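You operate a simulated robot arm through the tools that you are given. There is no shell and no other tool. Be economical: measure what you need, move in short steps, check, and stop when the job is done.

The job below is to be done with a simulated robot arm. You get a single attempt, and the scene is never put back.

TASK
Spray the moss, scrub it off and brush out the coping joint.
Fine: use the water spray first, then the churn brush for both; put the brush back.
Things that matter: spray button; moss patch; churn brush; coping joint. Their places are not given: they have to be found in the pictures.

Only the result counts: the job must be done as asked and must still hold three seconds after the hand-in. Knocking over, shifting, dropping, spilling or breaking anything else fails it.

THE ROBOT
A 7-joint arm with a two-finger parallel gripper, fixed in place. Base frame: the origin is at the foot of the arm, x ahead of it, y to its left, z up. Units: m, rad, N and s.
With the tool pointing down near the work surface it reaches from about 0.24 to 0.68 m from the base axis. Its first joint turns from -1.152 to 1.152 rad. Payload 2.4 kg.
Tool frame: the origin (TCP) lies between the finger pads and is the grasp point; the fingertips stand 0.03 m ahead of it; z points along the fingers, y is the line along which they close. The gripper opens to 0.094 m. The fingers are 0.028 m wide and 0.01 m thick; the gripper's body (0.05 by 0.096 m) begins 0.055 m behind the TCP.
Orientation is that of the tool frame in the base frame, as a unit quaternion [w, x, y, z]. With the fingers straight down and closing along the base's y, the tool's x points along the base's -x, its y along +y and its z along -z.

THE INTERFACE
- The arm moves only by the tool move_arm. Its argument "motion" is a list that holds one entry, the list of rows, each a list of 7 numbers: the shift along the base's x, y, z in units of 30 mm (1.0 is 30 mm), then the turn, a rotation vector about the base's x, y, z in units of 8 degrees (1.0 is 8 degrees), then the opening, from 0 (shut) to 1 (fully open). In form: [[[dx, dy, dz, ax, ay, az, jaw], ...]]. A call has 1 to 10 rows; each row shifts and turns the commanded pose from where the row before left it. A call with a number of a shift or a turn outside -1 to 1 is refused whole. Each row takes 0.2 s and may step no farther than 0.05 m and 0.15 rad from the row before; otherwise, or with a gripper value out of range, the whole call is refused. A pose out of reach is approached as far as the arm can. The call stops where the force on the tool passes 50 N (or 10 N more than at its start, if that is more) or the arm is blocked; 0.2 s more then pass. The fingers move at their own pace (about 0.153 m/s each) and stop on an object; they squeeze with about 32 N. The grip force told is the motor's: it shows also when the fingers shut on nothing. Time passes only in rows, and 0.2 s behind the last, so rows that do not move let the fingers close. It gives the time, the measured TCP pose, the force on the tool (base axes), the opening and the grip force at its end, in the units of the frame above (readings bear some noise), and new pictures: "views" is both (left out), scene, wrist or none.
- Cameras (640 x 400 px; columns grow to the right, rows downward): "scene" is fixed at [0.045, 0.478, 1.4462]; the picture's right is [-0.68, -0.73, 0.00], its down [-0.38, 0.36, -0.85] and it looks along [0.62, -0.58, -0.52] (base axes); focal length 320 px, centre (320, 200). "wrist" rides on the gripper at [0.076, 0.014, -0.103] in the tool frame; the picture's right is [-0.18, 0.98, 0.00], its down [-0.75, -0.14, -0.64] and it looks along [-0.63, -0.12, 0.77] (tool axes); focal length 243 px, centre (320, 200).
- pixel_to_xyz(camera, pixels): for up to 12 pixels [column, row] of the newest picture of that camera ("zoom" is the newest enlarged one), the place [x, y, z] in the base frame of the surface seen there, good to about 0.003 m. It takes no simulated time.
- enlarge(camera, box): a new picture of the part [left, top, right, bottom] of that camera's present view, enlarged. It takes no simulated time.
- hand_in(): hands the job in; it is judged then, once.

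Keep the steps short. Do not move on a guess: measure, check each grasp and each placing, and mend mistakes. In all there are 80 turns and 170 pictures (those below and enlarged ones count). Leave the gripper open and the arm clear of the work at the hand-in unless told otherwise, and finish with a single line.

The tools are called after "Request:" as a command line: name --argument value ..., lists and objects as JSON in quotes. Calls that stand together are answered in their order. move_arm: Moves the arm, as the interface text tells. Its arguments: {"type":"object","properties":{"motion":{"type":"array","items":{"type":"array","items":{"type":"array","items":{"type":"number"}}}},"views":{"type":"string","enum":["both","scene","wrist","none"]}},"required":["motion"]} The other tools are called the same way: pixel_to_xyz (camera, pixels) gives the place of the surface under pixels of a picture; enlarge (camera, box) takes an enlarged picture of a part of a camera's view; hand_in () hands the job in.

At the start:

```text
time_s: 0.0
tool_pos: [0.3289, 0.0611, 1.298]
orientation: [0.001, 0.001, 1.0, 0.0]
ft_force: [-1.0, -0.4, -0.5]
gripper_width: 0.0942
finger_force: 0.0
```

scene: 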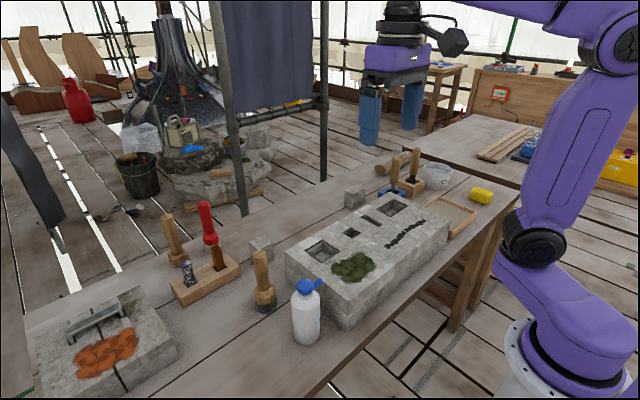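
wrist: 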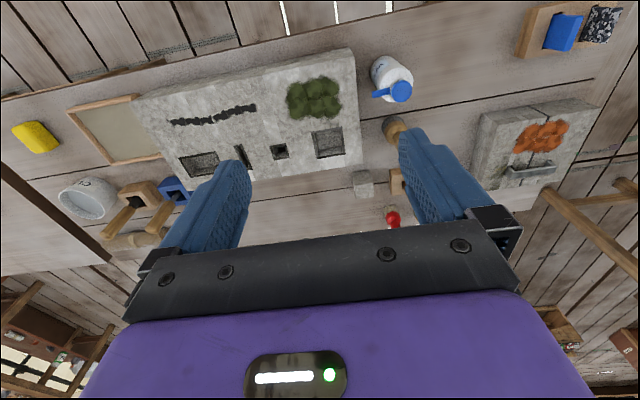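

I see a stone block with moss, a spray bottle with a blue head and several brushes. I'll enlarge these areas to identify them.

Request:
enlarge --camera "scene" --box '[150, 190, 350, 350]'

Request:
enlarge --camera "scene" --box '[280, 140, 500, 320]'

Request:
enlarge --camera "wrist" --box '[340, 30, 640, 230]'

Request:
pixel_to_xyz --camera "scene" --pixels '[[305, 287], [320, 285], [305, 320], [262, 255], [264, 290], [351, 265], [404, 233], [385, 246], [425, 222], [208, 225], [173, 240], [305, 380]]'

```text
2.50 times, centred on (250, 270) of scene
```

zoom: 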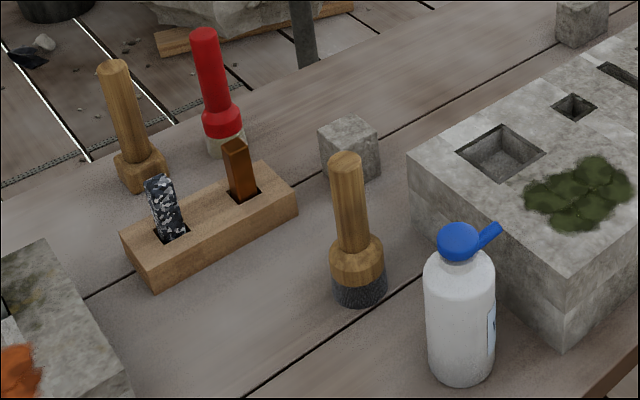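

```text
2.22 times, centred on (390, 230) of scene
```

zoom: 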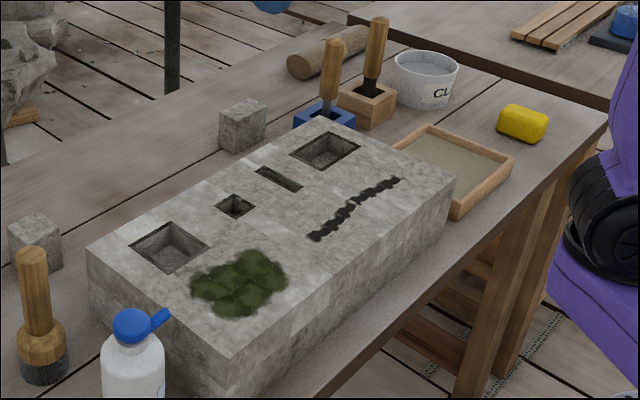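

```text
2.00 times, centred on (490, 130) of wrist
```

zoom: 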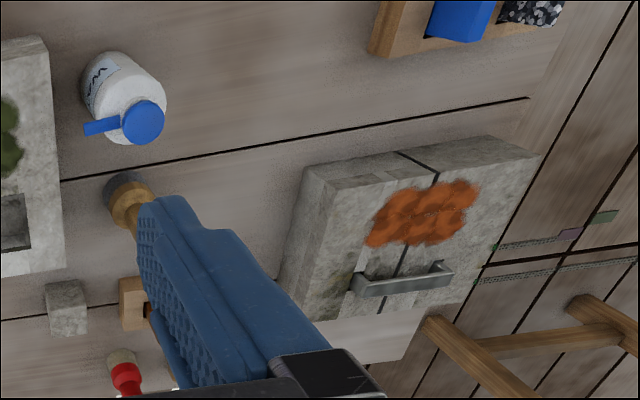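

```text
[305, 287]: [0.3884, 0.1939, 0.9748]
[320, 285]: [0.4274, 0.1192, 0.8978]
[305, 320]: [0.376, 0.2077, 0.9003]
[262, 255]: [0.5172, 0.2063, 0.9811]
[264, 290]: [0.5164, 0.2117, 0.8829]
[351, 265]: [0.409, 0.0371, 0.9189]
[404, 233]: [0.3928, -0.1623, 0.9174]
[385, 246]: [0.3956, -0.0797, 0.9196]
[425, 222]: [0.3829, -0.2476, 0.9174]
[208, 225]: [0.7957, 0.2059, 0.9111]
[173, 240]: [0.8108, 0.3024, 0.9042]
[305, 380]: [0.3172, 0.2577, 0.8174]
```

The churn brush looks like the round-headed brush standing at about (0.517, 0.21), and the bottle is at about (0.385, 0.2). I'll measure the nozzle, button and brush more closely.

Request:
enlarge --camera "scene" --box '[240, 240, 340, 350]'

Request:
pixel_to_xyz --camera "scene" --pixels '[[301, 286], [308, 286], [305, 291], [313, 285], [319, 283], [259, 252], [262, 268], [264, 280], [264, 300], [264, 307], [293, 315], [317, 320]]'

Request:
enlarge --camera "wrist" --box '[340, 40, 440, 150]'

Request:
pixel_to_xyz --camera "wrist" --pixels '[[401, 91], [410, 91], [393, 91], [385, 93], [378, 95], [288, 99], [340, 100], [315, 80], [315, 118], [172, 122], [213, 115], [255, 107]]'

```text
3.64 times, centred on (290, 295) of scene
```

zoom: 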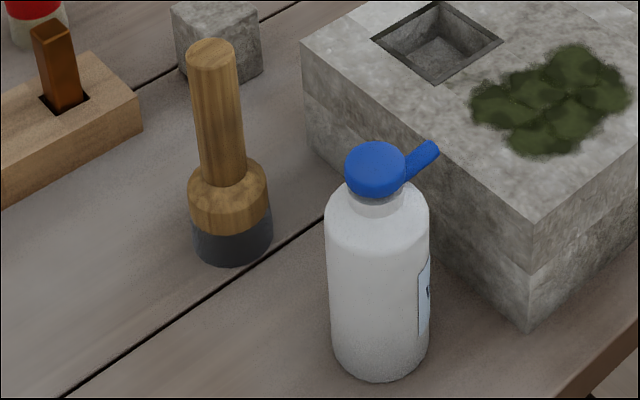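

```text
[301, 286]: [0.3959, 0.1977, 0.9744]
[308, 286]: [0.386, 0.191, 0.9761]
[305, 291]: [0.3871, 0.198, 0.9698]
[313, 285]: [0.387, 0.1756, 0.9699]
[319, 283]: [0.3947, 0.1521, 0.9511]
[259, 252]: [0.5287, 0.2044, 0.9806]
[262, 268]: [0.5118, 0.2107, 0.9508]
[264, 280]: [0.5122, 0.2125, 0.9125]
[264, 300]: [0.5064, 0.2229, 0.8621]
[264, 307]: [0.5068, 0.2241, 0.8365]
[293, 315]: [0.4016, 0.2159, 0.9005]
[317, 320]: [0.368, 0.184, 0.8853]
```

```text
3.64 times, centred on (390, 95) of wrist
```

zoom: 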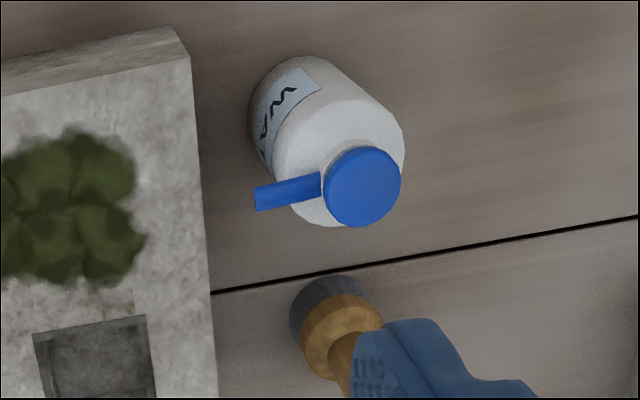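

```text
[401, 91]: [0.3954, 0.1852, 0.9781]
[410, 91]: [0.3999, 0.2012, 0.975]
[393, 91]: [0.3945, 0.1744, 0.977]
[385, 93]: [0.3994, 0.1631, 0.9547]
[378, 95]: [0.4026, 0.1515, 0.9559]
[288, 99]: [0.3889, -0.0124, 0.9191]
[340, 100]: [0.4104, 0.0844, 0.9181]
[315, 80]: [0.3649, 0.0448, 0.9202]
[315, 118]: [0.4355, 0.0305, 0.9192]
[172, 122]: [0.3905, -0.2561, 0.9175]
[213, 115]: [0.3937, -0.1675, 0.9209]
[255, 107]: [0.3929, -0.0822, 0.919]
```

The nozzle points toward the moss. The button centre is at about (0.392, 0.189, 0.977). I'll move above it with the fingers shut.

Request:
move_arm --motion '[[[0.3, 0.61, -0.94, 0, 0, 0, 0], [0.3, 0.61, -0.94, 0, 0, 0, 0], [0.3, 0.61, -0.94, 0, 0, 0, 0], [0.3, 0.61, -0.94, 0, 0, 0, 0], [0.3, 0.61, -0.94, 0, 0, 0, 0], [0.3, 0.61, -0.94, 0, 0, 0, 0], [0.3, 0.61, -0.94, 0, 0, 0, 0], [0, 0, 0, 0, 0, 0, 0]]]'

```text
time_s: 1.8
tool_pos: [0.3907, 0.1886, 1.101]
orientation: [0.001, -0.001, 1.0, 0.0]
ft_force: [0.2, 0.5, -0.7]
gripper_width: 0.0
finger_force: 32.2
```

scene: 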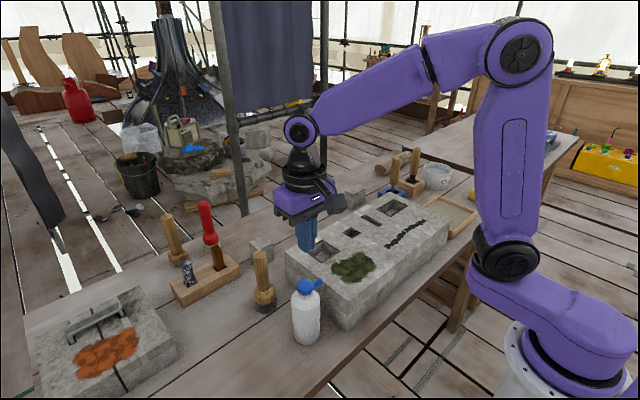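
wrist: 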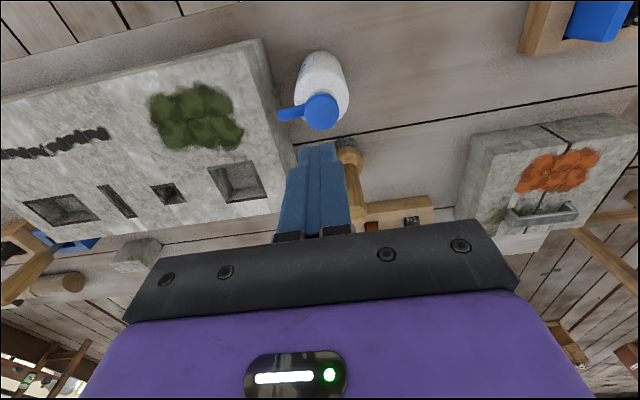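

The arm is above the bottle. I'll re-measure the button and nozzle from closer.

Request:
pixel_to_xyz --camera "wrist" --pixels '[[305, 111], [338, 111], [321, 95], [321, 127], [321, 111], [281, 115], [297, 111], [345, 95], [160, 120], [238, 120], [200, 88], [200, 147]]'

Request:
enlarge --camera "wrist" --box '[240, 40, 400, 220]'

```text
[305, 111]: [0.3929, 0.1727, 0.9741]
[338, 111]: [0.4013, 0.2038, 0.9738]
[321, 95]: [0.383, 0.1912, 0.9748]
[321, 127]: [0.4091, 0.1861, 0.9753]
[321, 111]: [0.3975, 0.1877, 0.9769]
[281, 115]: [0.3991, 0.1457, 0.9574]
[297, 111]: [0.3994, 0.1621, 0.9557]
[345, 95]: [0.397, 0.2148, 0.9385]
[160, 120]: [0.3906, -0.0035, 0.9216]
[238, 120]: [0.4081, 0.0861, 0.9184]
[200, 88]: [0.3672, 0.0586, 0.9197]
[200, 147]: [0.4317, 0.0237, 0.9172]
```

```text
2.22 times, centred on (320, 130) of wrist
```

zoom: 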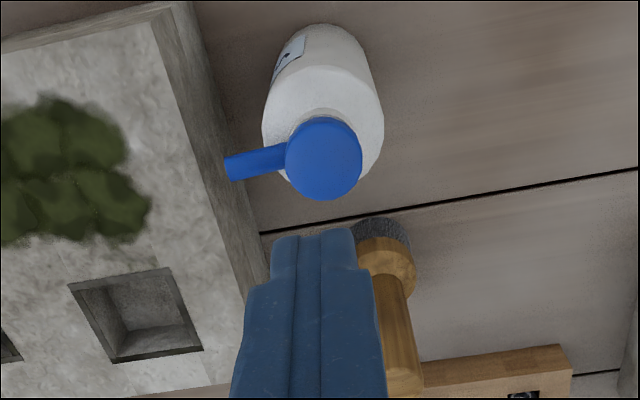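

The button centre is at about (0.396, 0.189, 0.976) and the nozzle aims along -y at the moss. I'll descend to just above it.

Request:
move_arm --motion '[[[0.15, 0, -0.98, 0, 0, 0, 0], [0, 0, -0.98, 0, 0, 0, 0], [0, 0, -0.98, 0, 0, 0, 0], [0, 0, 0, 0, 0, 0, 0]]]'

```text
time_s: 2.8
tool_pos: [0.3956, 0.1893, 1.0108]
orientation: [0.0, 0.0, 1.0, 0.001]
ft_force: [0.3, 0.3, -0.7]
gripper_width: 0.0
finger_force: 31.8
```

scene: 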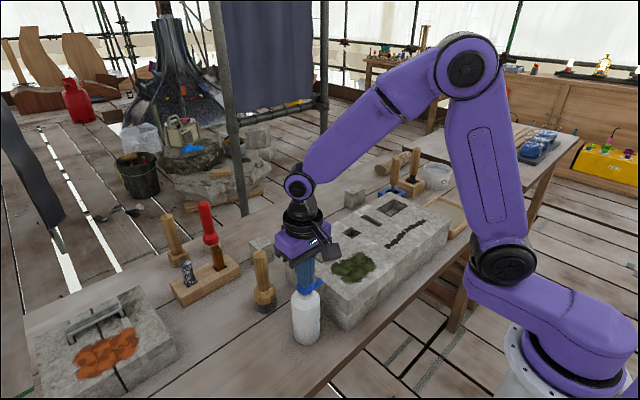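
wrist: 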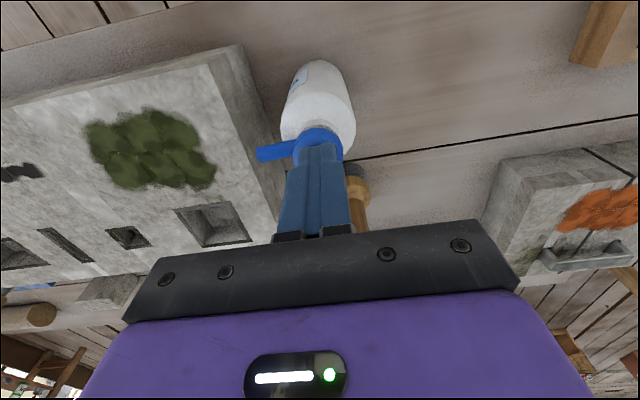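

The fingertips are about 5 mm above the button. I'll press in small 3 mm steps.

Request:
move_arm --motion '[[[0, 0, -0.1, 0, 0, 0, 0], [0, 0, -0.1, 0, 0, 0, 0], [0, 0, -0.07, 0, 0, 0, 0], [0, 0, 0, 0, 0, 0, 0]]]'

```text
time_s: 3.8
tool_pos: [0.3957, 0.1902, 1.0032]
orientation: [0.0, -0.001, 1.0, 0.0]
ft_force: [-0.3, 1.1, 1.4]
gripper_width: 0.0
finger_force: 32.1
```

scene: 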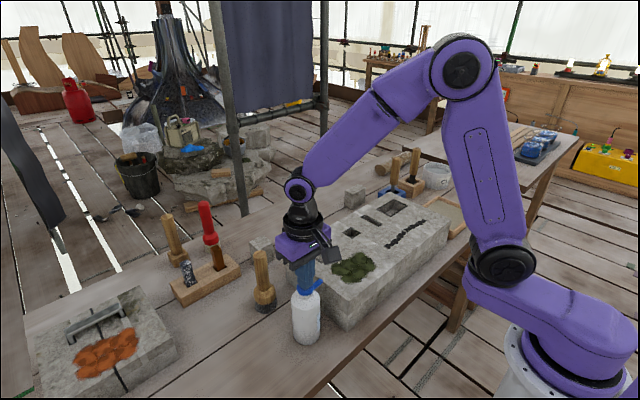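
wrist: 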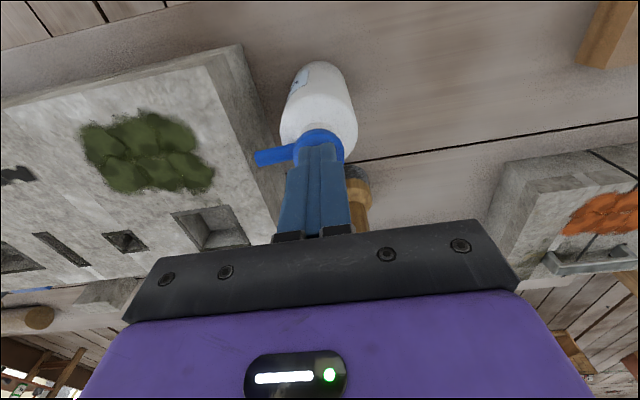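

There is light contact, with about 2 N upward. I'll press a few mm more and hold.

Request:
move_arm --motion '[[[0, 0, -0.07, 0, 0, 0, 0], [0, 0, -0.07, 0, 0, 0, 0], [0, 0, 0, 0, 0, 0, 0]]]'

```text
time_s: 4.6
tool_pos: [0.3959, 0.1889, 0.9999]
orientation: [0.0, 0.001, 1.0, 0.0]
ft_force: [1.0, 1.0, 3.2]
gripper_width: 0.0
finger_force: 31.5
```

scene: 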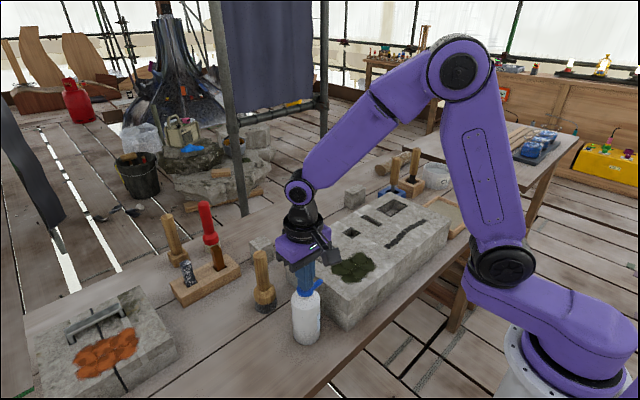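
wrist: 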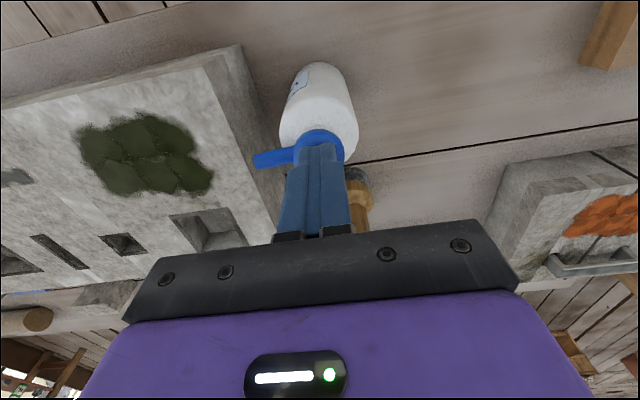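

The moss turned darker, so it is now wet. I'll lift off and check the result and the brush handle.

Request:
move_arm --motion '[[[0, 0, 0.3, 0, 0, 0, 0], [0, 0, 1, 0, 0, 0, 0], [0, 0, 1, 0, 0, 0, 0], [0, 0, 1, 0, 0, 0, 0], [0, 0, 1, 0, 0, 0, 0.7], [0, 0, 0, 0, 0, 0, 0.7]]]'

Request:
enlarge --camera "scene" --box '[230, 190, 470, 350]'

Request:
enlarge --camera "wrist" --box '[240, 40, 400, 220]'

Request:
pixel_to_xyz --camera "scene" --pixels '[[257, 252], [261, 252], [265, 252], [260, 249], [261, 255], [257, 265], [262, 265], [267, 265], [255, 285], [265, 285], [275, 285], [264, 310]]'

```text
time_s: 6.0
tool_pos: [0.3946, 0.1905, 1.1306]
orientation: [-0.001, 0.0, 1.0, 0.0]
ft_force: [0.9, 0.3, -0.7]
gripper_width: 0.0658
finger_force: 0.1
```

scene: 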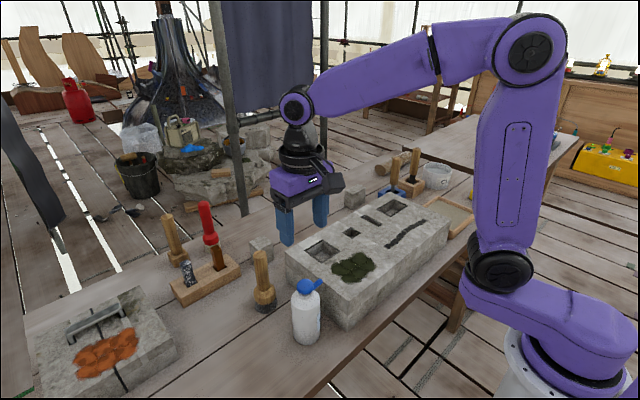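
wrist: 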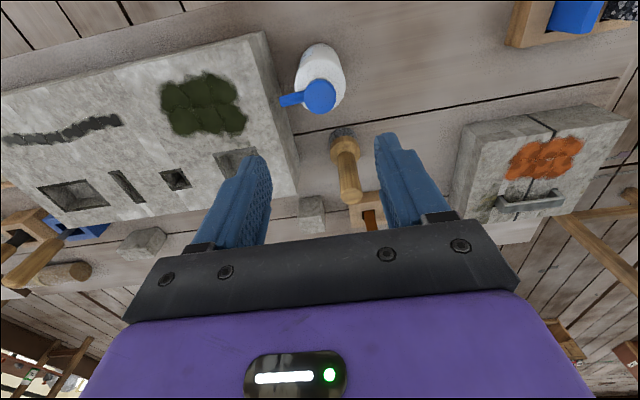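

```text
2.50 times, centred on (350, 270) of scene
```

zoom: 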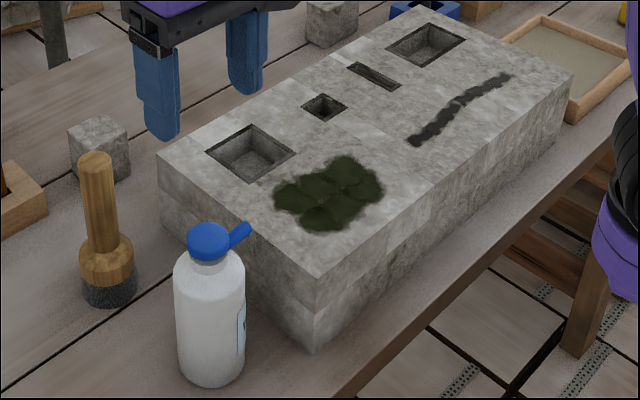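

```text
2.22 times, centred on (320, 130) of wrist
```

zoom: 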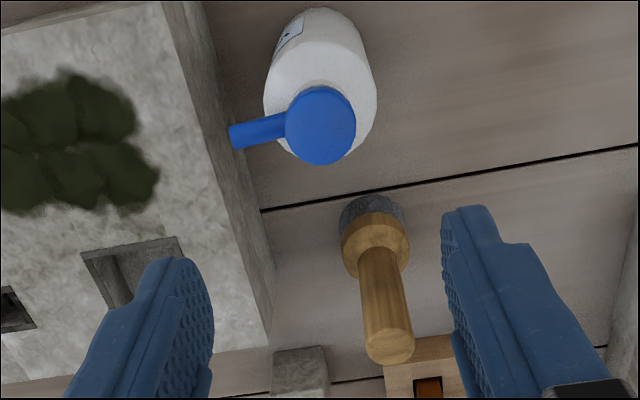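

```text
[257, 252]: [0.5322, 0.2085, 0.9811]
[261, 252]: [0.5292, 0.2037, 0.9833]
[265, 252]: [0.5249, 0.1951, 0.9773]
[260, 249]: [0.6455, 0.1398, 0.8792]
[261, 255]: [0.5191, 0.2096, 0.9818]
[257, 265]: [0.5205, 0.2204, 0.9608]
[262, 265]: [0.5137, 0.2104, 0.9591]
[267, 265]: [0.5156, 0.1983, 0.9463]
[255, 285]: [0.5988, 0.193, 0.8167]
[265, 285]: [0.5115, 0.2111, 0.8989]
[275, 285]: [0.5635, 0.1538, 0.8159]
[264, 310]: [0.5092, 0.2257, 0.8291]
```

The moss is wet. The brush handle top is at about (0.525, 0.204, 0.981). I'll move above it with the gripper open.

Request:
move_arm --motion '[[[0.87, 0.09, 0, 0, 0, 0, 0.8], [0.87, 0.09, 0, 0, 0, 0, 0.8], [0.87, 0.09, 0, 0, 0, 0, 0.8], [0.87, 0.09, 0, 0, 0, 0, 0.8], [0.87, 0.09, -0.5, 0, 0, 0, 0.8], [0, 0, -0.8, 0, 0, 0, 0.8], [0, 0, 0, 0, 0, 0, 0.8]]]'

```text
time_s: 7.6
tool_pos: [0.5279, 0.2037, 1.0903]
orientation: [0.0, -0.001, 1.0, 0.0]
ft_force: [-0.1, 0.0, -0.1]
gripper_width: 0.075
finger_force: 0.1
```

scene: 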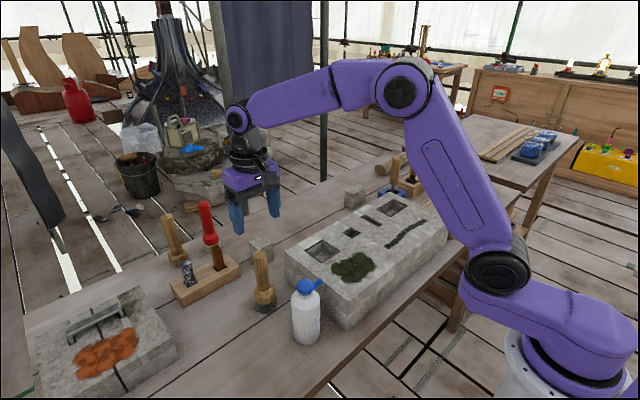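
wrist: 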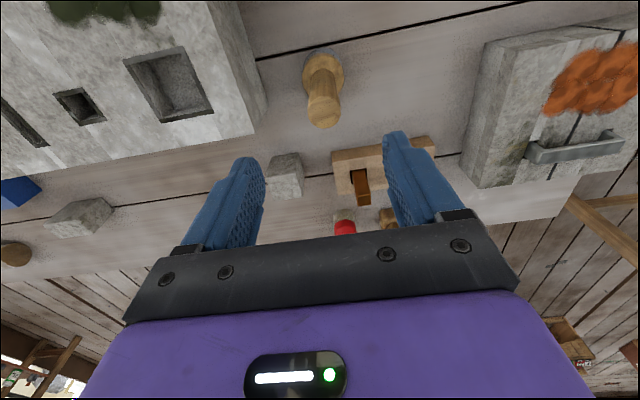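

Request:
pixel_to_xyz --camera "wrist" --pixels '[[323, 112], [310, 112], [338, 112], [323, 98], [323, 126], [323, 80], [315, 70], [332, 70], [306, 75], [342, 72], [317, 52]]'

Request:
enlarge --camera "wrist" --box '[280, 30, 370, 140]'

```text
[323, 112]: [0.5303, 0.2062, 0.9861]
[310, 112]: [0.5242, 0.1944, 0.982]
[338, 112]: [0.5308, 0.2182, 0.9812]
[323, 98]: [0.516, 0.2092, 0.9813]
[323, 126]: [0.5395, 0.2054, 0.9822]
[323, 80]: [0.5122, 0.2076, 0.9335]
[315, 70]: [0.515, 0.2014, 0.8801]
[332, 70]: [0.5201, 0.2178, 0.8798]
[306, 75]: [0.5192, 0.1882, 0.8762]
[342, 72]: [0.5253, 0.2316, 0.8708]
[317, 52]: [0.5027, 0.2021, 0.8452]
```

```text
3.64 times, centred on (325, 85) of wrist
```

zoom: 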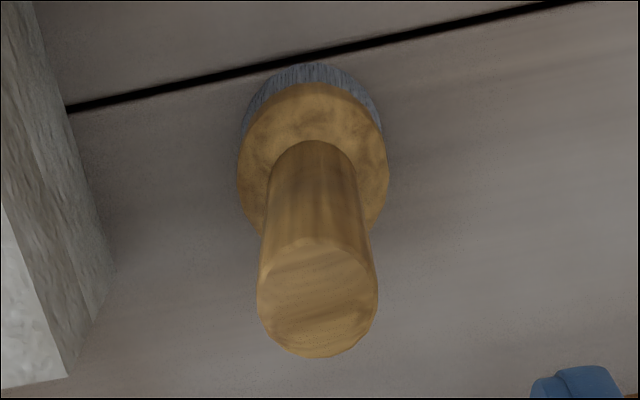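

The handle centre is at about (0.528, 0.206), and the ferrule top is at about z 0.88. I'll descend to a TCP height of 0.946.

Request:
move_arm --motion '[[[0, 0.09, -0.96, 0, 0, 0, 0.8], [0, 0, -0.96, 0, 0, 0, 0.8], [0, 0, -0.96, 0, 0, 0, 0.8], [0, 0, -0.96, 0, 0, 0, 0.8], [0, 0, -0.96, 0, 0, 0, 0.8], [0, 0, 0, 0, 0, 0, 0.8]]]'

```text
time_s: 9.0
tool_pos: [0.5288, 0.2051, 0.9471]
orientation: [0.0, 0.0, 1.0, -0.001]
ft_force: [-0.4, -1.1, -0.1]
gripper_width: 0.0754
finger_force: 0.1
```

scene: 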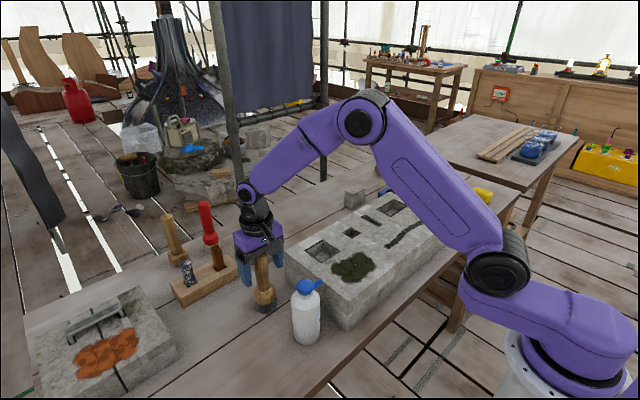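
wrist: 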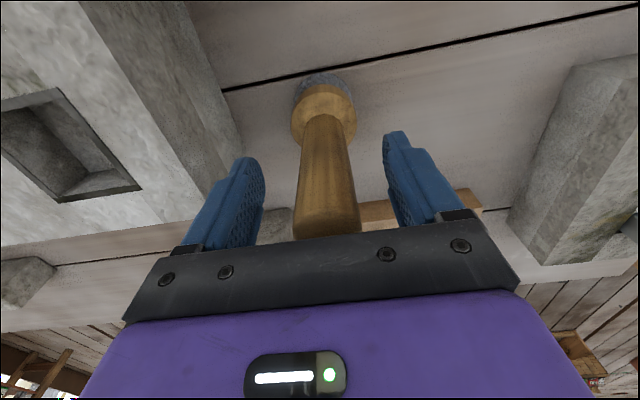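

The handle sits between the fingers, so I'll close.

Request:
move_arm --motion '[[[0, 0, 0, 0, 0, 0, 0.2], [0, 0, 0, 0, 0, 0, 0], [0, 0, 0, 0, 0, 0, 0]]]'

```text
time_s: 9.8
tool_pos: [0.5279, 0.2048, 0.9487]
orientation: [0.0, 0.0, 1.0, 0.0]
ft_force: [0.3, 0.2, 1.0]
gripper_width: 0.0293
finger_force: 31.8
```

scene: 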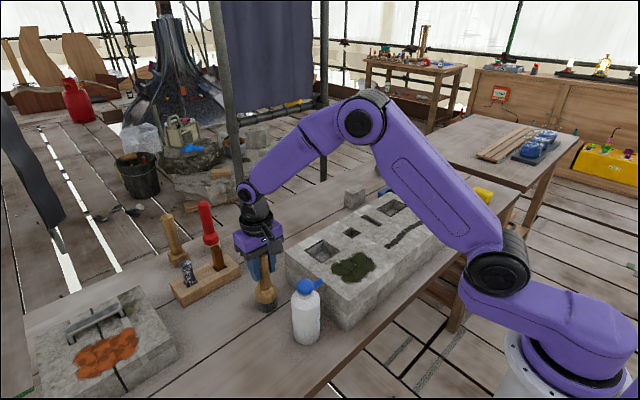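
wrist: 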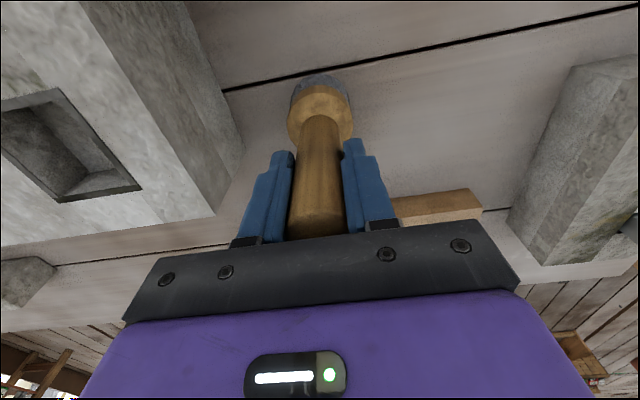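

It is gripped at a width of 0.029. I'll lift straight up and check the brush.

Request:
move_arm --motion '[[[0, 0, 0.5, 0, 0, 0, 0], [0, 0, 1, 0, 0, 0, 0], [0, 0, 1, 0, 0, 0, 0], [0, 0, 1, 0, 0, 0, 0], [0, 0, 1, 0, 0, 0, 0], [0, 0, 1, 0, 0, 0, 0], [0, 0, 0, 0, 0, 0, 0]]]'

Request:
enlarge --camera "scene" --box '[200, 160, 320, 290]'

```text
time_s: 11.4
tool_pos: [0.5275, 0.205, 1.111]
orientation: [0.0, -0.001, 1.0, 0.0]
ft_force: [0.9, 0.0, -2.3]
gripper_width: 0.0294
finger_force: 32.0
```

scene: 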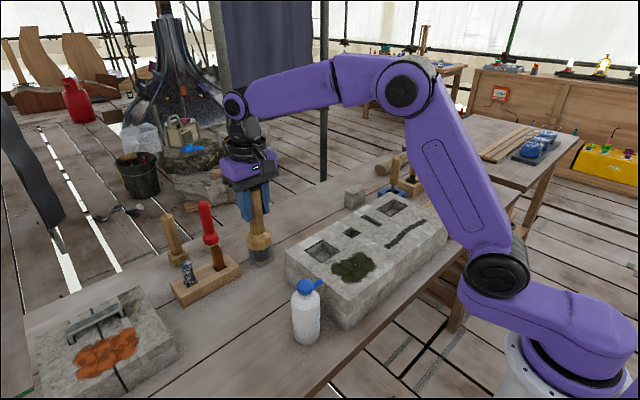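
wrist: 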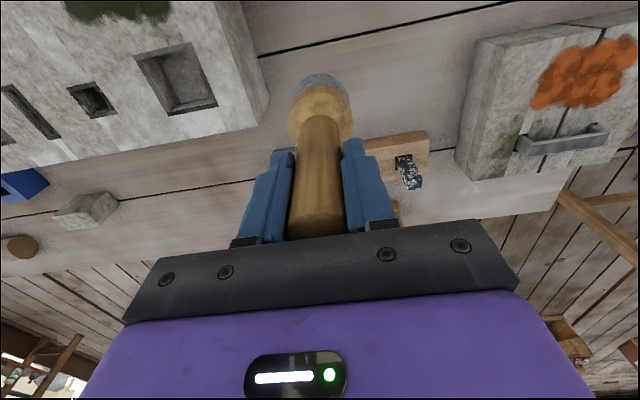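

```text
3.08 times, centred on (260, 225) of scene
```

zoom: 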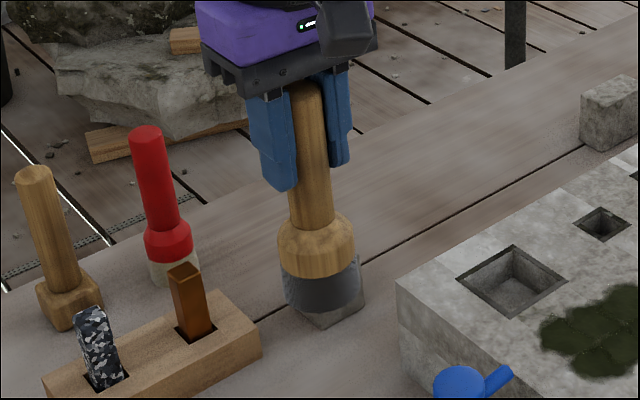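

The brush hangs straight. I'll carry it over the block along -y first to stay clear of the bottle, then along -x to the moss.

Request:
move_arm --motion '[[[0, -0.93, 0, 0, 0, 0, 0], [0, -0.93, 0, 0, 0, 0, 0], [0, -0.93, 0, 0, 0, 0, 0], [0, -0.93, 0, 0, 0, 0, 0], [-0.6, -0.93, 0, 0, 0, 0, 0], [-0.9, -0.93, 0, 0, 0, 0, 0], [-0.9, 0, 0, 0, 0, 0, 0], [-0.9, 0, 0, 0, 0, 0, 0], [-0.9, 0, 0, 0, 0, 0, 0], [0, 0, 0, 0, 0, 0, 0]]]'

Request:
enlarge --camera "scene" --box '[270, 170, 470, 330]'

```text
time_s: 13.6
tool_pos: [0.4036, 0.0367, 1.1118]
orientation: [0.0, 0.0, 1.0, 0.0]
ft_force: [0.5, 0.7, -1.9]
gripper_width: 0.0294
finger_force: 31.6
```

scene: 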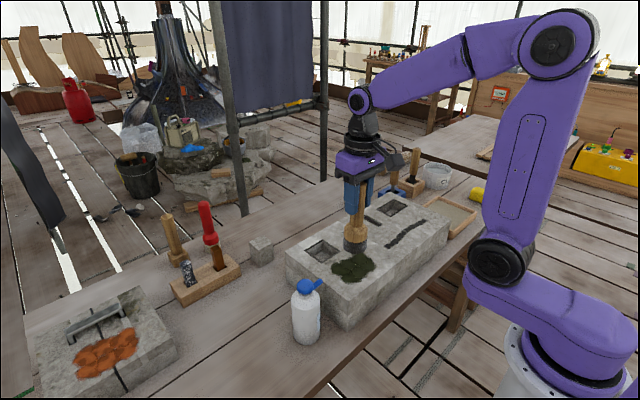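
wrist: 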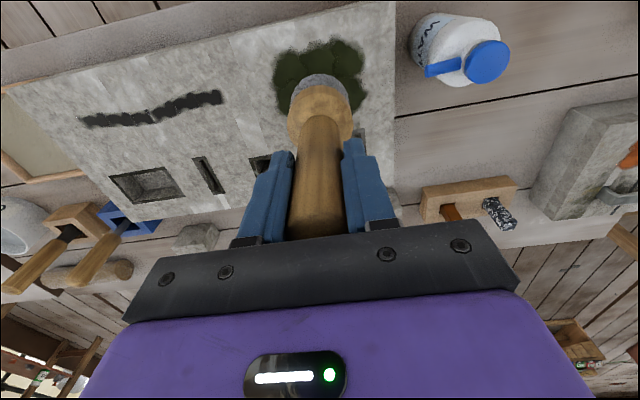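

```text
2.50 times, centred on (370, 250) of scene
```

zoom: 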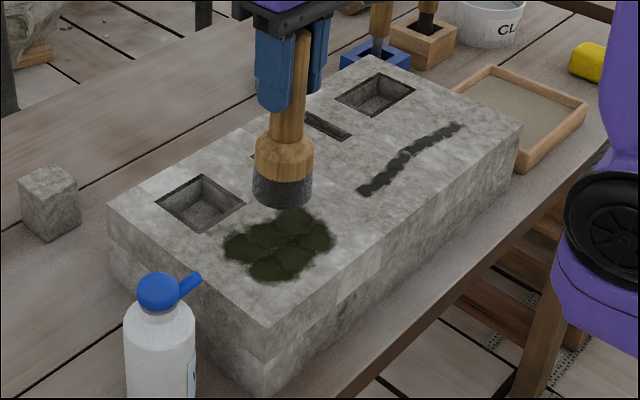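

The brush is above the moss at (0.4036, 0.037). The bristles should touch at a TCP height of about 1.05, so I'll descend gently.

Request:
move_arm --motion '[[[0, 0, -0.9, 0, 0, 0, 0], [0, 0, -0.8, 0, 0, 0, 0], [0, 0, -0.15, 0, 0, 0, 0], [0, 0, -0.15, 0, 0, 0, 0], [0, 0, 0, 0, 0, 0, 0]]]' --views "scene"

```text
time_s: 14.8
tool_pos: [0.4022, 0.0374, 1.0505]
orientation: [0.001, -0.001, 1.0, 0.0]
ft_force: [1.2, -0.2, -2.4]
gripper_width: 0.029
finger_force: 31.8
```

scene: 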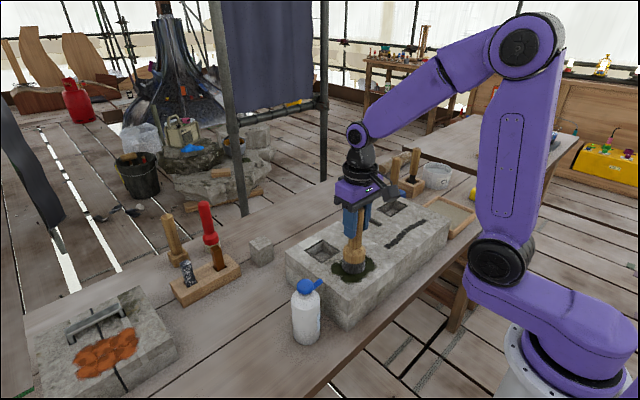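

There is no contact force yet. I'll go down in 1.5 mm steps.

Request:
move_arm --motion '[[[0, 0, -0.05, 0, 0, 0, 0], [0, 0, -0.05, 0, 0, 0, 0], [0, 0, 0, 0, 0, 0, 0]]]' --views "none"

```text
time_s: 15.6
tool_pos: [0.4023, 0.0374, 1.0473]
orientation: [-0.001, 0.0, 1.0, 0.0]
ft_force: [0.3, -0.7, -2.3]
gripper_width: 0.0291
finger_force: 31.6
```

Request:
move_arm --motion '[[[0, 0, -0.05, 0, 0, 0, 0], [0, 0, -0.05, 0, 0, 0, 0], [0, 0, 0, 0, 0, 0, 0]]]' --views "none"

```text
time_s: 16.4
tool_pos: [0.4003, 0.0366, 1.0451]
orientation: [0.002, 0.0, 1.0, 0.0]
ft_force: [-2.2, -3.1, 28.6]
gripper_width: 0.0294
finger_force: 31.3
```

Firm contact at 28 N, a bit stiff. I'll ease up 0.6 mm and make a first stroke along y.

Request:
move_arm --motion '[[[0, 0, 0.025, 0, 0, 0, 0], [0, 0.4, 0, 0, 0, 0, 0], [0, 0.4, 0, 0, 0, 0, 0], [0, -0.5, 0, 0, 0, 0, 0], [0, -0.5, 0, 0, 0, 0, 0], [0, -0.5, 0, 0, 0, 0, 0], [0, -0.5, 0, 0, 0, 0, 0], [0, 0, 0, 0, 0, 0, 0]]]'

Request:
enlarge --camera "scene" --box '[270, 170, 470, 330]'

```text
time_s: 18.2
tool_pos: [0.4021, 0.0026, 1.0458]
orientation: [0.0, 0.0, 1.0, -0.001]
ft_force: [-0.5, 8.7, 21.5]
gripper_width: 0.0294
finger_force: 31.8
```

scene: 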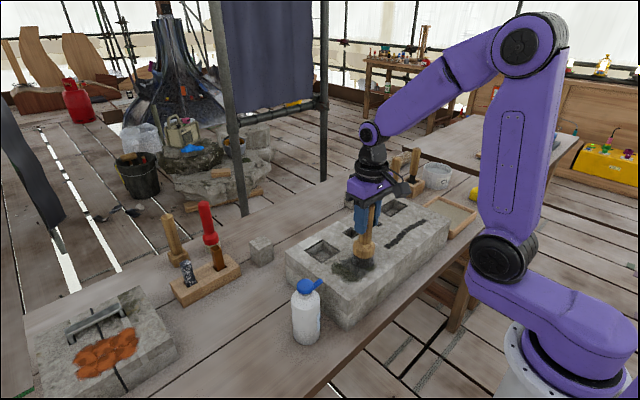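
wrist: 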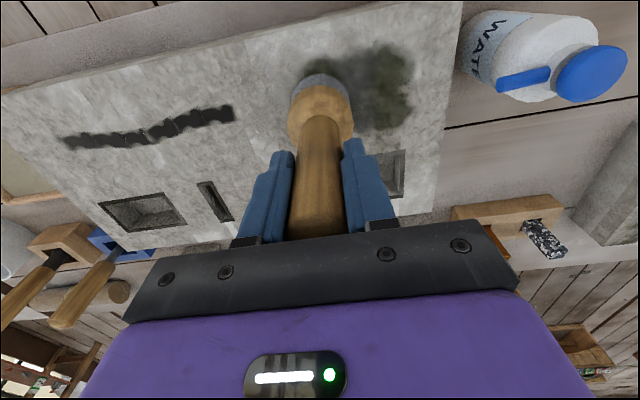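

```text
2.50 times, centred on (370, 250) of scene
```

zoom: 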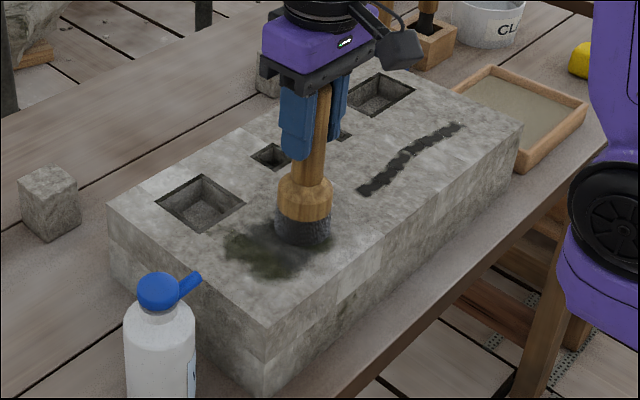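

Scrubbing works: the middle of the moss is thinning, and the bottle label reads WATER. Next I'll stroke along the x≈0.38 line.

Request:
move_arm --motion '[[[-0.4, -0.3, 0, 0, 0, 0, 0], [-0.4, 0, 0, 0, 0, 0, 0], [0, 0.6, 0, 0, 0, 0, 0], [0, 0.6, 0, 0, 0, 0, 0], [0, 0.6, 0, 0, 0, 0, 0], [0, 0.6, 0, 0, 0, 0, 0], [0, 0.5, 0, 0, 0, 0, 0], [0.7, 0, 0, 0, 0, 0, 0], [0, 0, 0, 0, 0, 0, 0]]]'

Request:
enlarge --camera "scene" --box '[270, 170, 470, 330]'

```text
time_s: 20.2
tool_pos: [0.3975, 0.0813, 1.0464]
orientation: [-0.001, 0.0, 1.0, 0.0]
ft_force: [-0.1, -0.6, -0.9]
gripper_width: 0.0296
finger_force: 32.2
```

scene: 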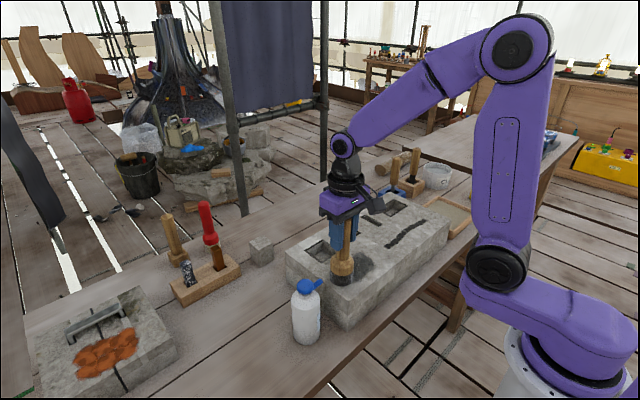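
wrist: 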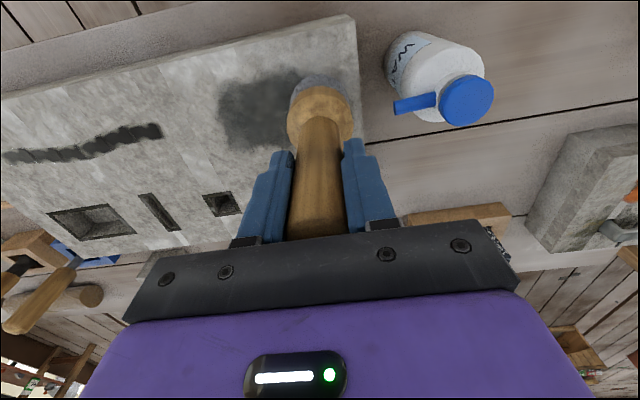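

```text
2.50 times, centred on (370, 250) of scene
```

zoom: 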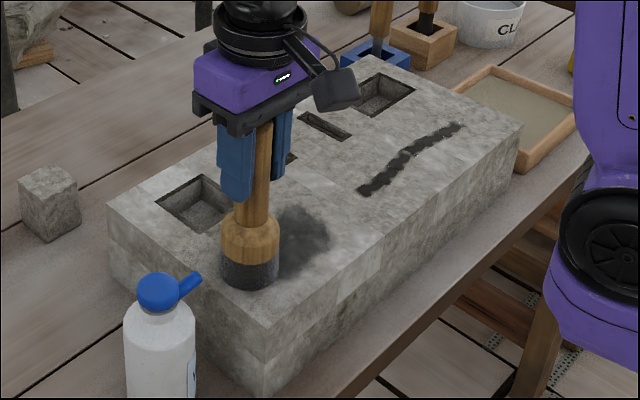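

Most of the green is gone. The force reads zero here, so I'll lower 0.9 mm and sweep back along x≈0.417 and then x≈0.40.

Request:
move_arm --motion '[[[0.6, 0, -0.03, 0, 0, 0, 0], [0, -0.6, 0, 0, 0, 0, 0], [0, -0.6, 0, 0, 0, 0, 0], [0, -0.6, 0, 0, 0, 0, 0], [0, -0.6, 0, 0, 0, 0, 0], [0, -0.5, 0, 0, 0, 0, 0], [0, 0, 0, 0, 0, 0, 0]]]' --views "none"

Request:
move_arm --motion '[[[0, 0, 1, 0, 0, 0, 0], [0, -1, 1, 0, 0, 0, 0], [0, -1, 0, 0, 0, 0, 0], [0, -1, 0, 0, 0, 0, 0], [0, 0, 0, 0, 0, 0, 0]]]'

Request:
enlarge --camera "scene" --box '[270, 170, 470, 330]'

```text
time_s: 21.8
tool_pos: [0.416, -0.004, 1.045]
orientation: [0.002, 0.0, 1.0, 0.001]
ft_force: [-0.7, 6.6, 18.8]
gripper_width: 0.0296
finger_force: 31.8
```

```text
time_s: 23.0
tool_pos: [0.4151, -0.0979, 1.1059]
orientation: [0.0, -0.001, 1.0, 0.001]
ft_force: [-0.1, 0.1, -2.3]
gripper_width: 0.0295
finger_force: 31.9
```

scene: 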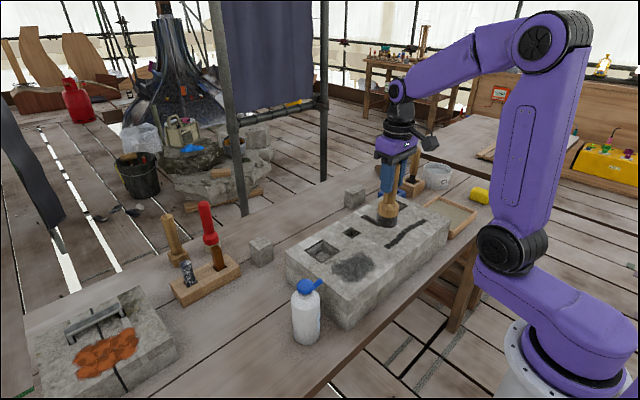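
wrist: 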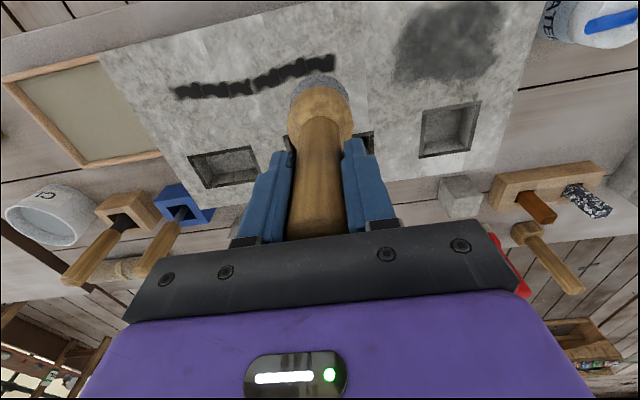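

```text
2.50 times, centred on (370, 250) of scene
```

zoom: 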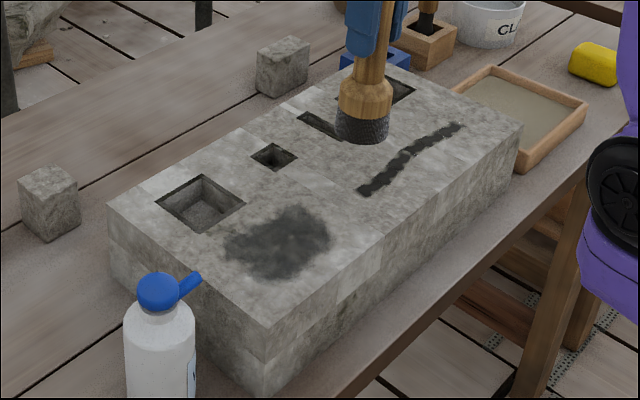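

The moss is gone and only a grey wet patch remains. I'll zoom in to verify and measure the joint line.

Request:
enlarge --camera "wrist" --box '[370, 0, 530, 100]'

Request:
pixel_to_xyz --camera "wrist" --pixels '[[333, 60], [310, 67], [285, 74], [262, 78], [240, 87], [215, 87], [190, 93], [175, 95]]'

Request:
pixel_to_xyz --camera "scene" --pixels '[[416, 246], [424, 239], [432, 234], [440, 227], [446, 224], [453, 220]]'

Request:
enlarge --camera "wrist" --box '[160, 40, 360, 140]'

```text
4.00 times, centred on (450, 50) of wrist
```

zoom: 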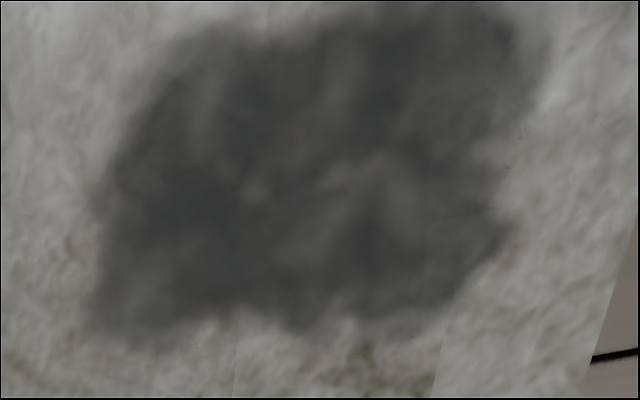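

```text
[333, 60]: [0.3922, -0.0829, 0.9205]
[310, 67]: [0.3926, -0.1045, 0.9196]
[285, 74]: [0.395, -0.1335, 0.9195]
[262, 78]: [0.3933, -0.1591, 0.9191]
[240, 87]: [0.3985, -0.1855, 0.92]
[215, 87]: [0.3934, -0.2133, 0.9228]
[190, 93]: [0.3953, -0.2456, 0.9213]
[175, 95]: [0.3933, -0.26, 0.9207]
```

```text
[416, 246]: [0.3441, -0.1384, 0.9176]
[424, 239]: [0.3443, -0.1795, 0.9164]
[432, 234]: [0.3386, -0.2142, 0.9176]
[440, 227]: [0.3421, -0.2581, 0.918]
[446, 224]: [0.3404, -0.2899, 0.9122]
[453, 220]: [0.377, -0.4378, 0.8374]
```

```text
3.20 times, centred on (260, 90) of wrist
```

zoom: 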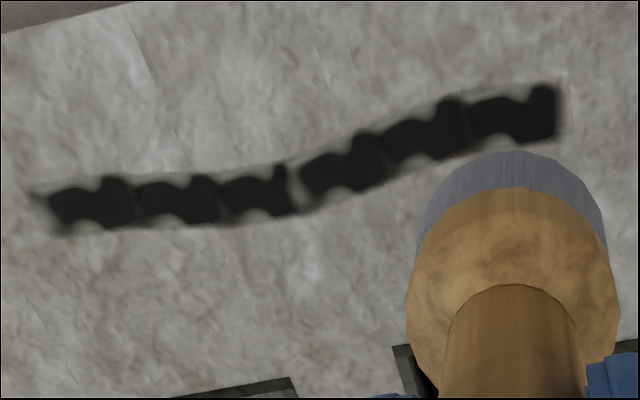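

Only the wet stain remains there. The joint runs from y≈-0.078 to -0.262 at x≈0.394. I'll lower the brush at its near end.

Request:
move_arm --motion '[[[-0.7, 0.7, 0, 0, 0, 0, 0], [0, 0, -0.9, 0, 0, 0, 0], [0, 0, -0.9, 0, 0, 0, 0], [0, 0, -0.15, 0, 0, 0, 0], [0, 0, -0.05, 0, 0, 0, 0], [0, 0, 0, 0, 0, 0, 0]]]'

```text
time_s: 24.4
tool_pos: [0.3949, -0.0769, 1.0456]
orientation: [0.0, 0.001, 1.0, 0.0]
ft_force: [-0.3, -0.9, -1.4]
gripper_width: 0.0295
finger_force: 31.6
```

scene: 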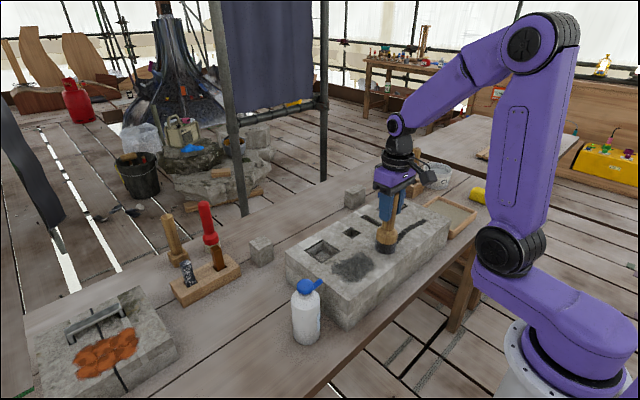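
wrist: 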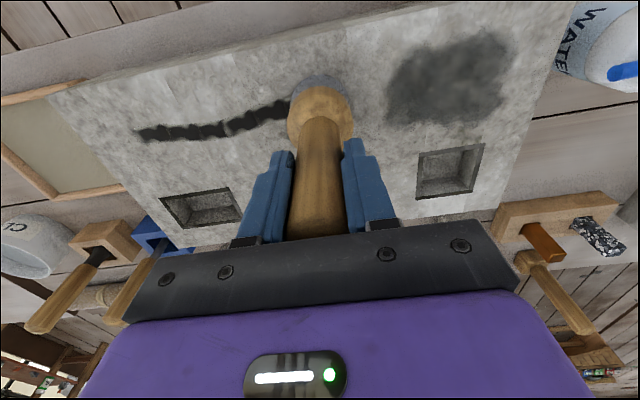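

Barely touching. I'll lower 1 mm and brush along -y to the joint's far end.

Request:
move_arm --motion '[[[0, 0, -0.035, 0, 0, 0, 0], [0, -0.8, 0, 0, 0, 0, 0], [0, -0.8, 0, 0, 0, 0, 0], [0, -0.8, 0, 0, 0, 0, 0], [0, -0.8, 0, 0, 0, 0, 0], [0, 0, 0, 0, 0, 0, 0]]]'

Request:
enlarge --camera "wrist" --box '[160, 20, 520, 180]'

```text
time_s: 25.8
tool_pos: [0.3947, -0.1699, 1.0442]
orientation: [-0.001, 0.0, 1.0, 0.0]
ft_force: [-0.7, 4.9, 8.7]
gripper_width: 0.0295
finger_force: 32.1
```

scene: 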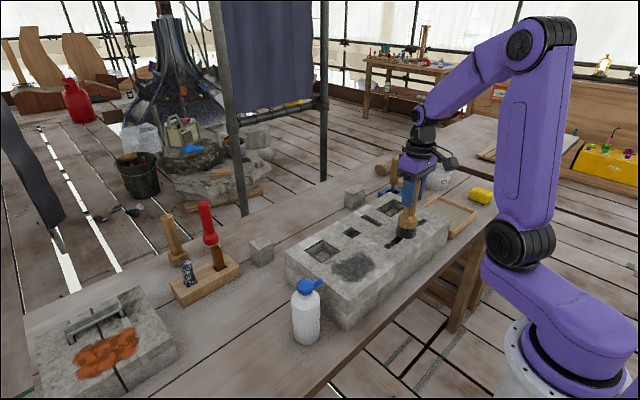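
wrist: 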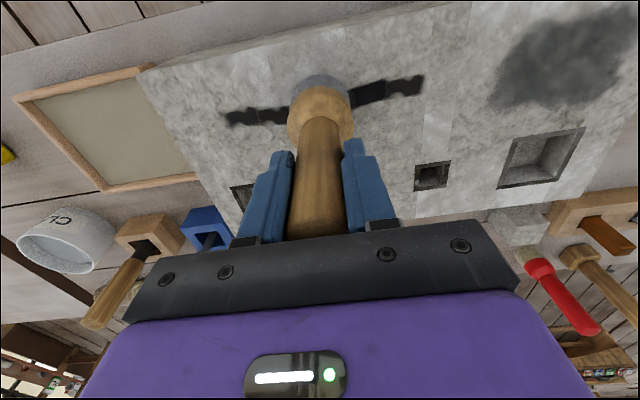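

```text
1.78 times, centred on (340, 100) of wrist
```

zoom: 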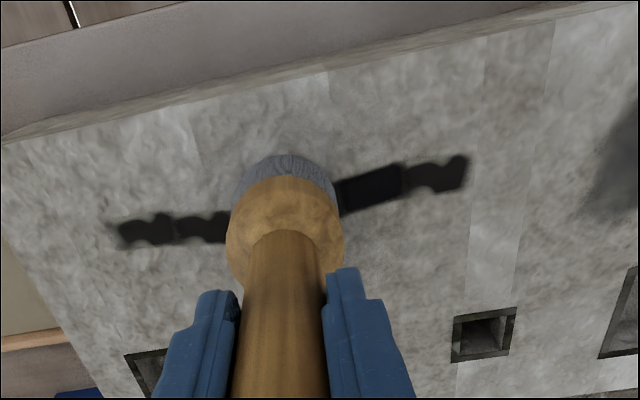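

The brushed section shows clean dark groove, while the ends still hold debris. I'll continue with a little more pressure to the far end.

Request:
move_arm --motion '[[[0, -0.6, -0.02, 0, 0, 0, 0], [0, -0.6, 0, 0, 0, 0, 0], [0, -0.6, 0, 0, 0, 0, 0], [0, -0.6, 0, 0, 0, 0, 0], [0, -0.6, 0, 0, 0, 0, 0], [0, -0.3, 0, 0, 0, 0, 0], [0, 0, 0, 0, 0, 0, 0]]]'

Request:
enlarge --camera "wrist" --box '[260, 20, 560, 150]'

```text
time_s: 27.4
tool_pos: [0.3932, -0.2711, 1.0422]
orientation: [-0.001, 0.002, 1.0, -0.001]
ft_force: [0.4, 0.0, -2.8]
gripper_width: 0.0291
finger_force: 32.2
```

scene: 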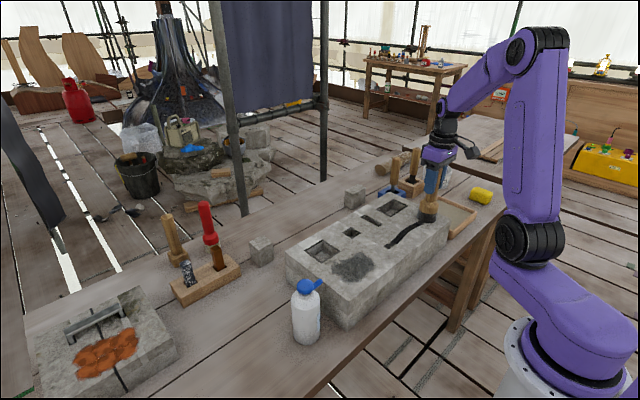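
wrist: 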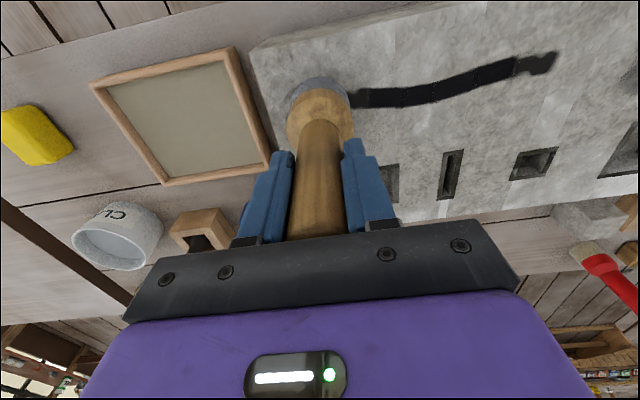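

```text
2.13 times, centred on (410, 85) of wrist
```

zoom: 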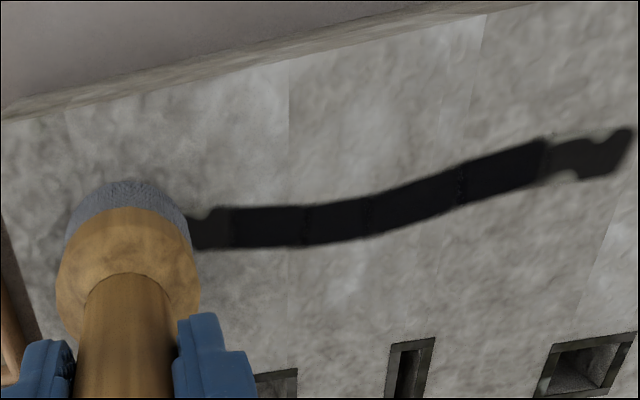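

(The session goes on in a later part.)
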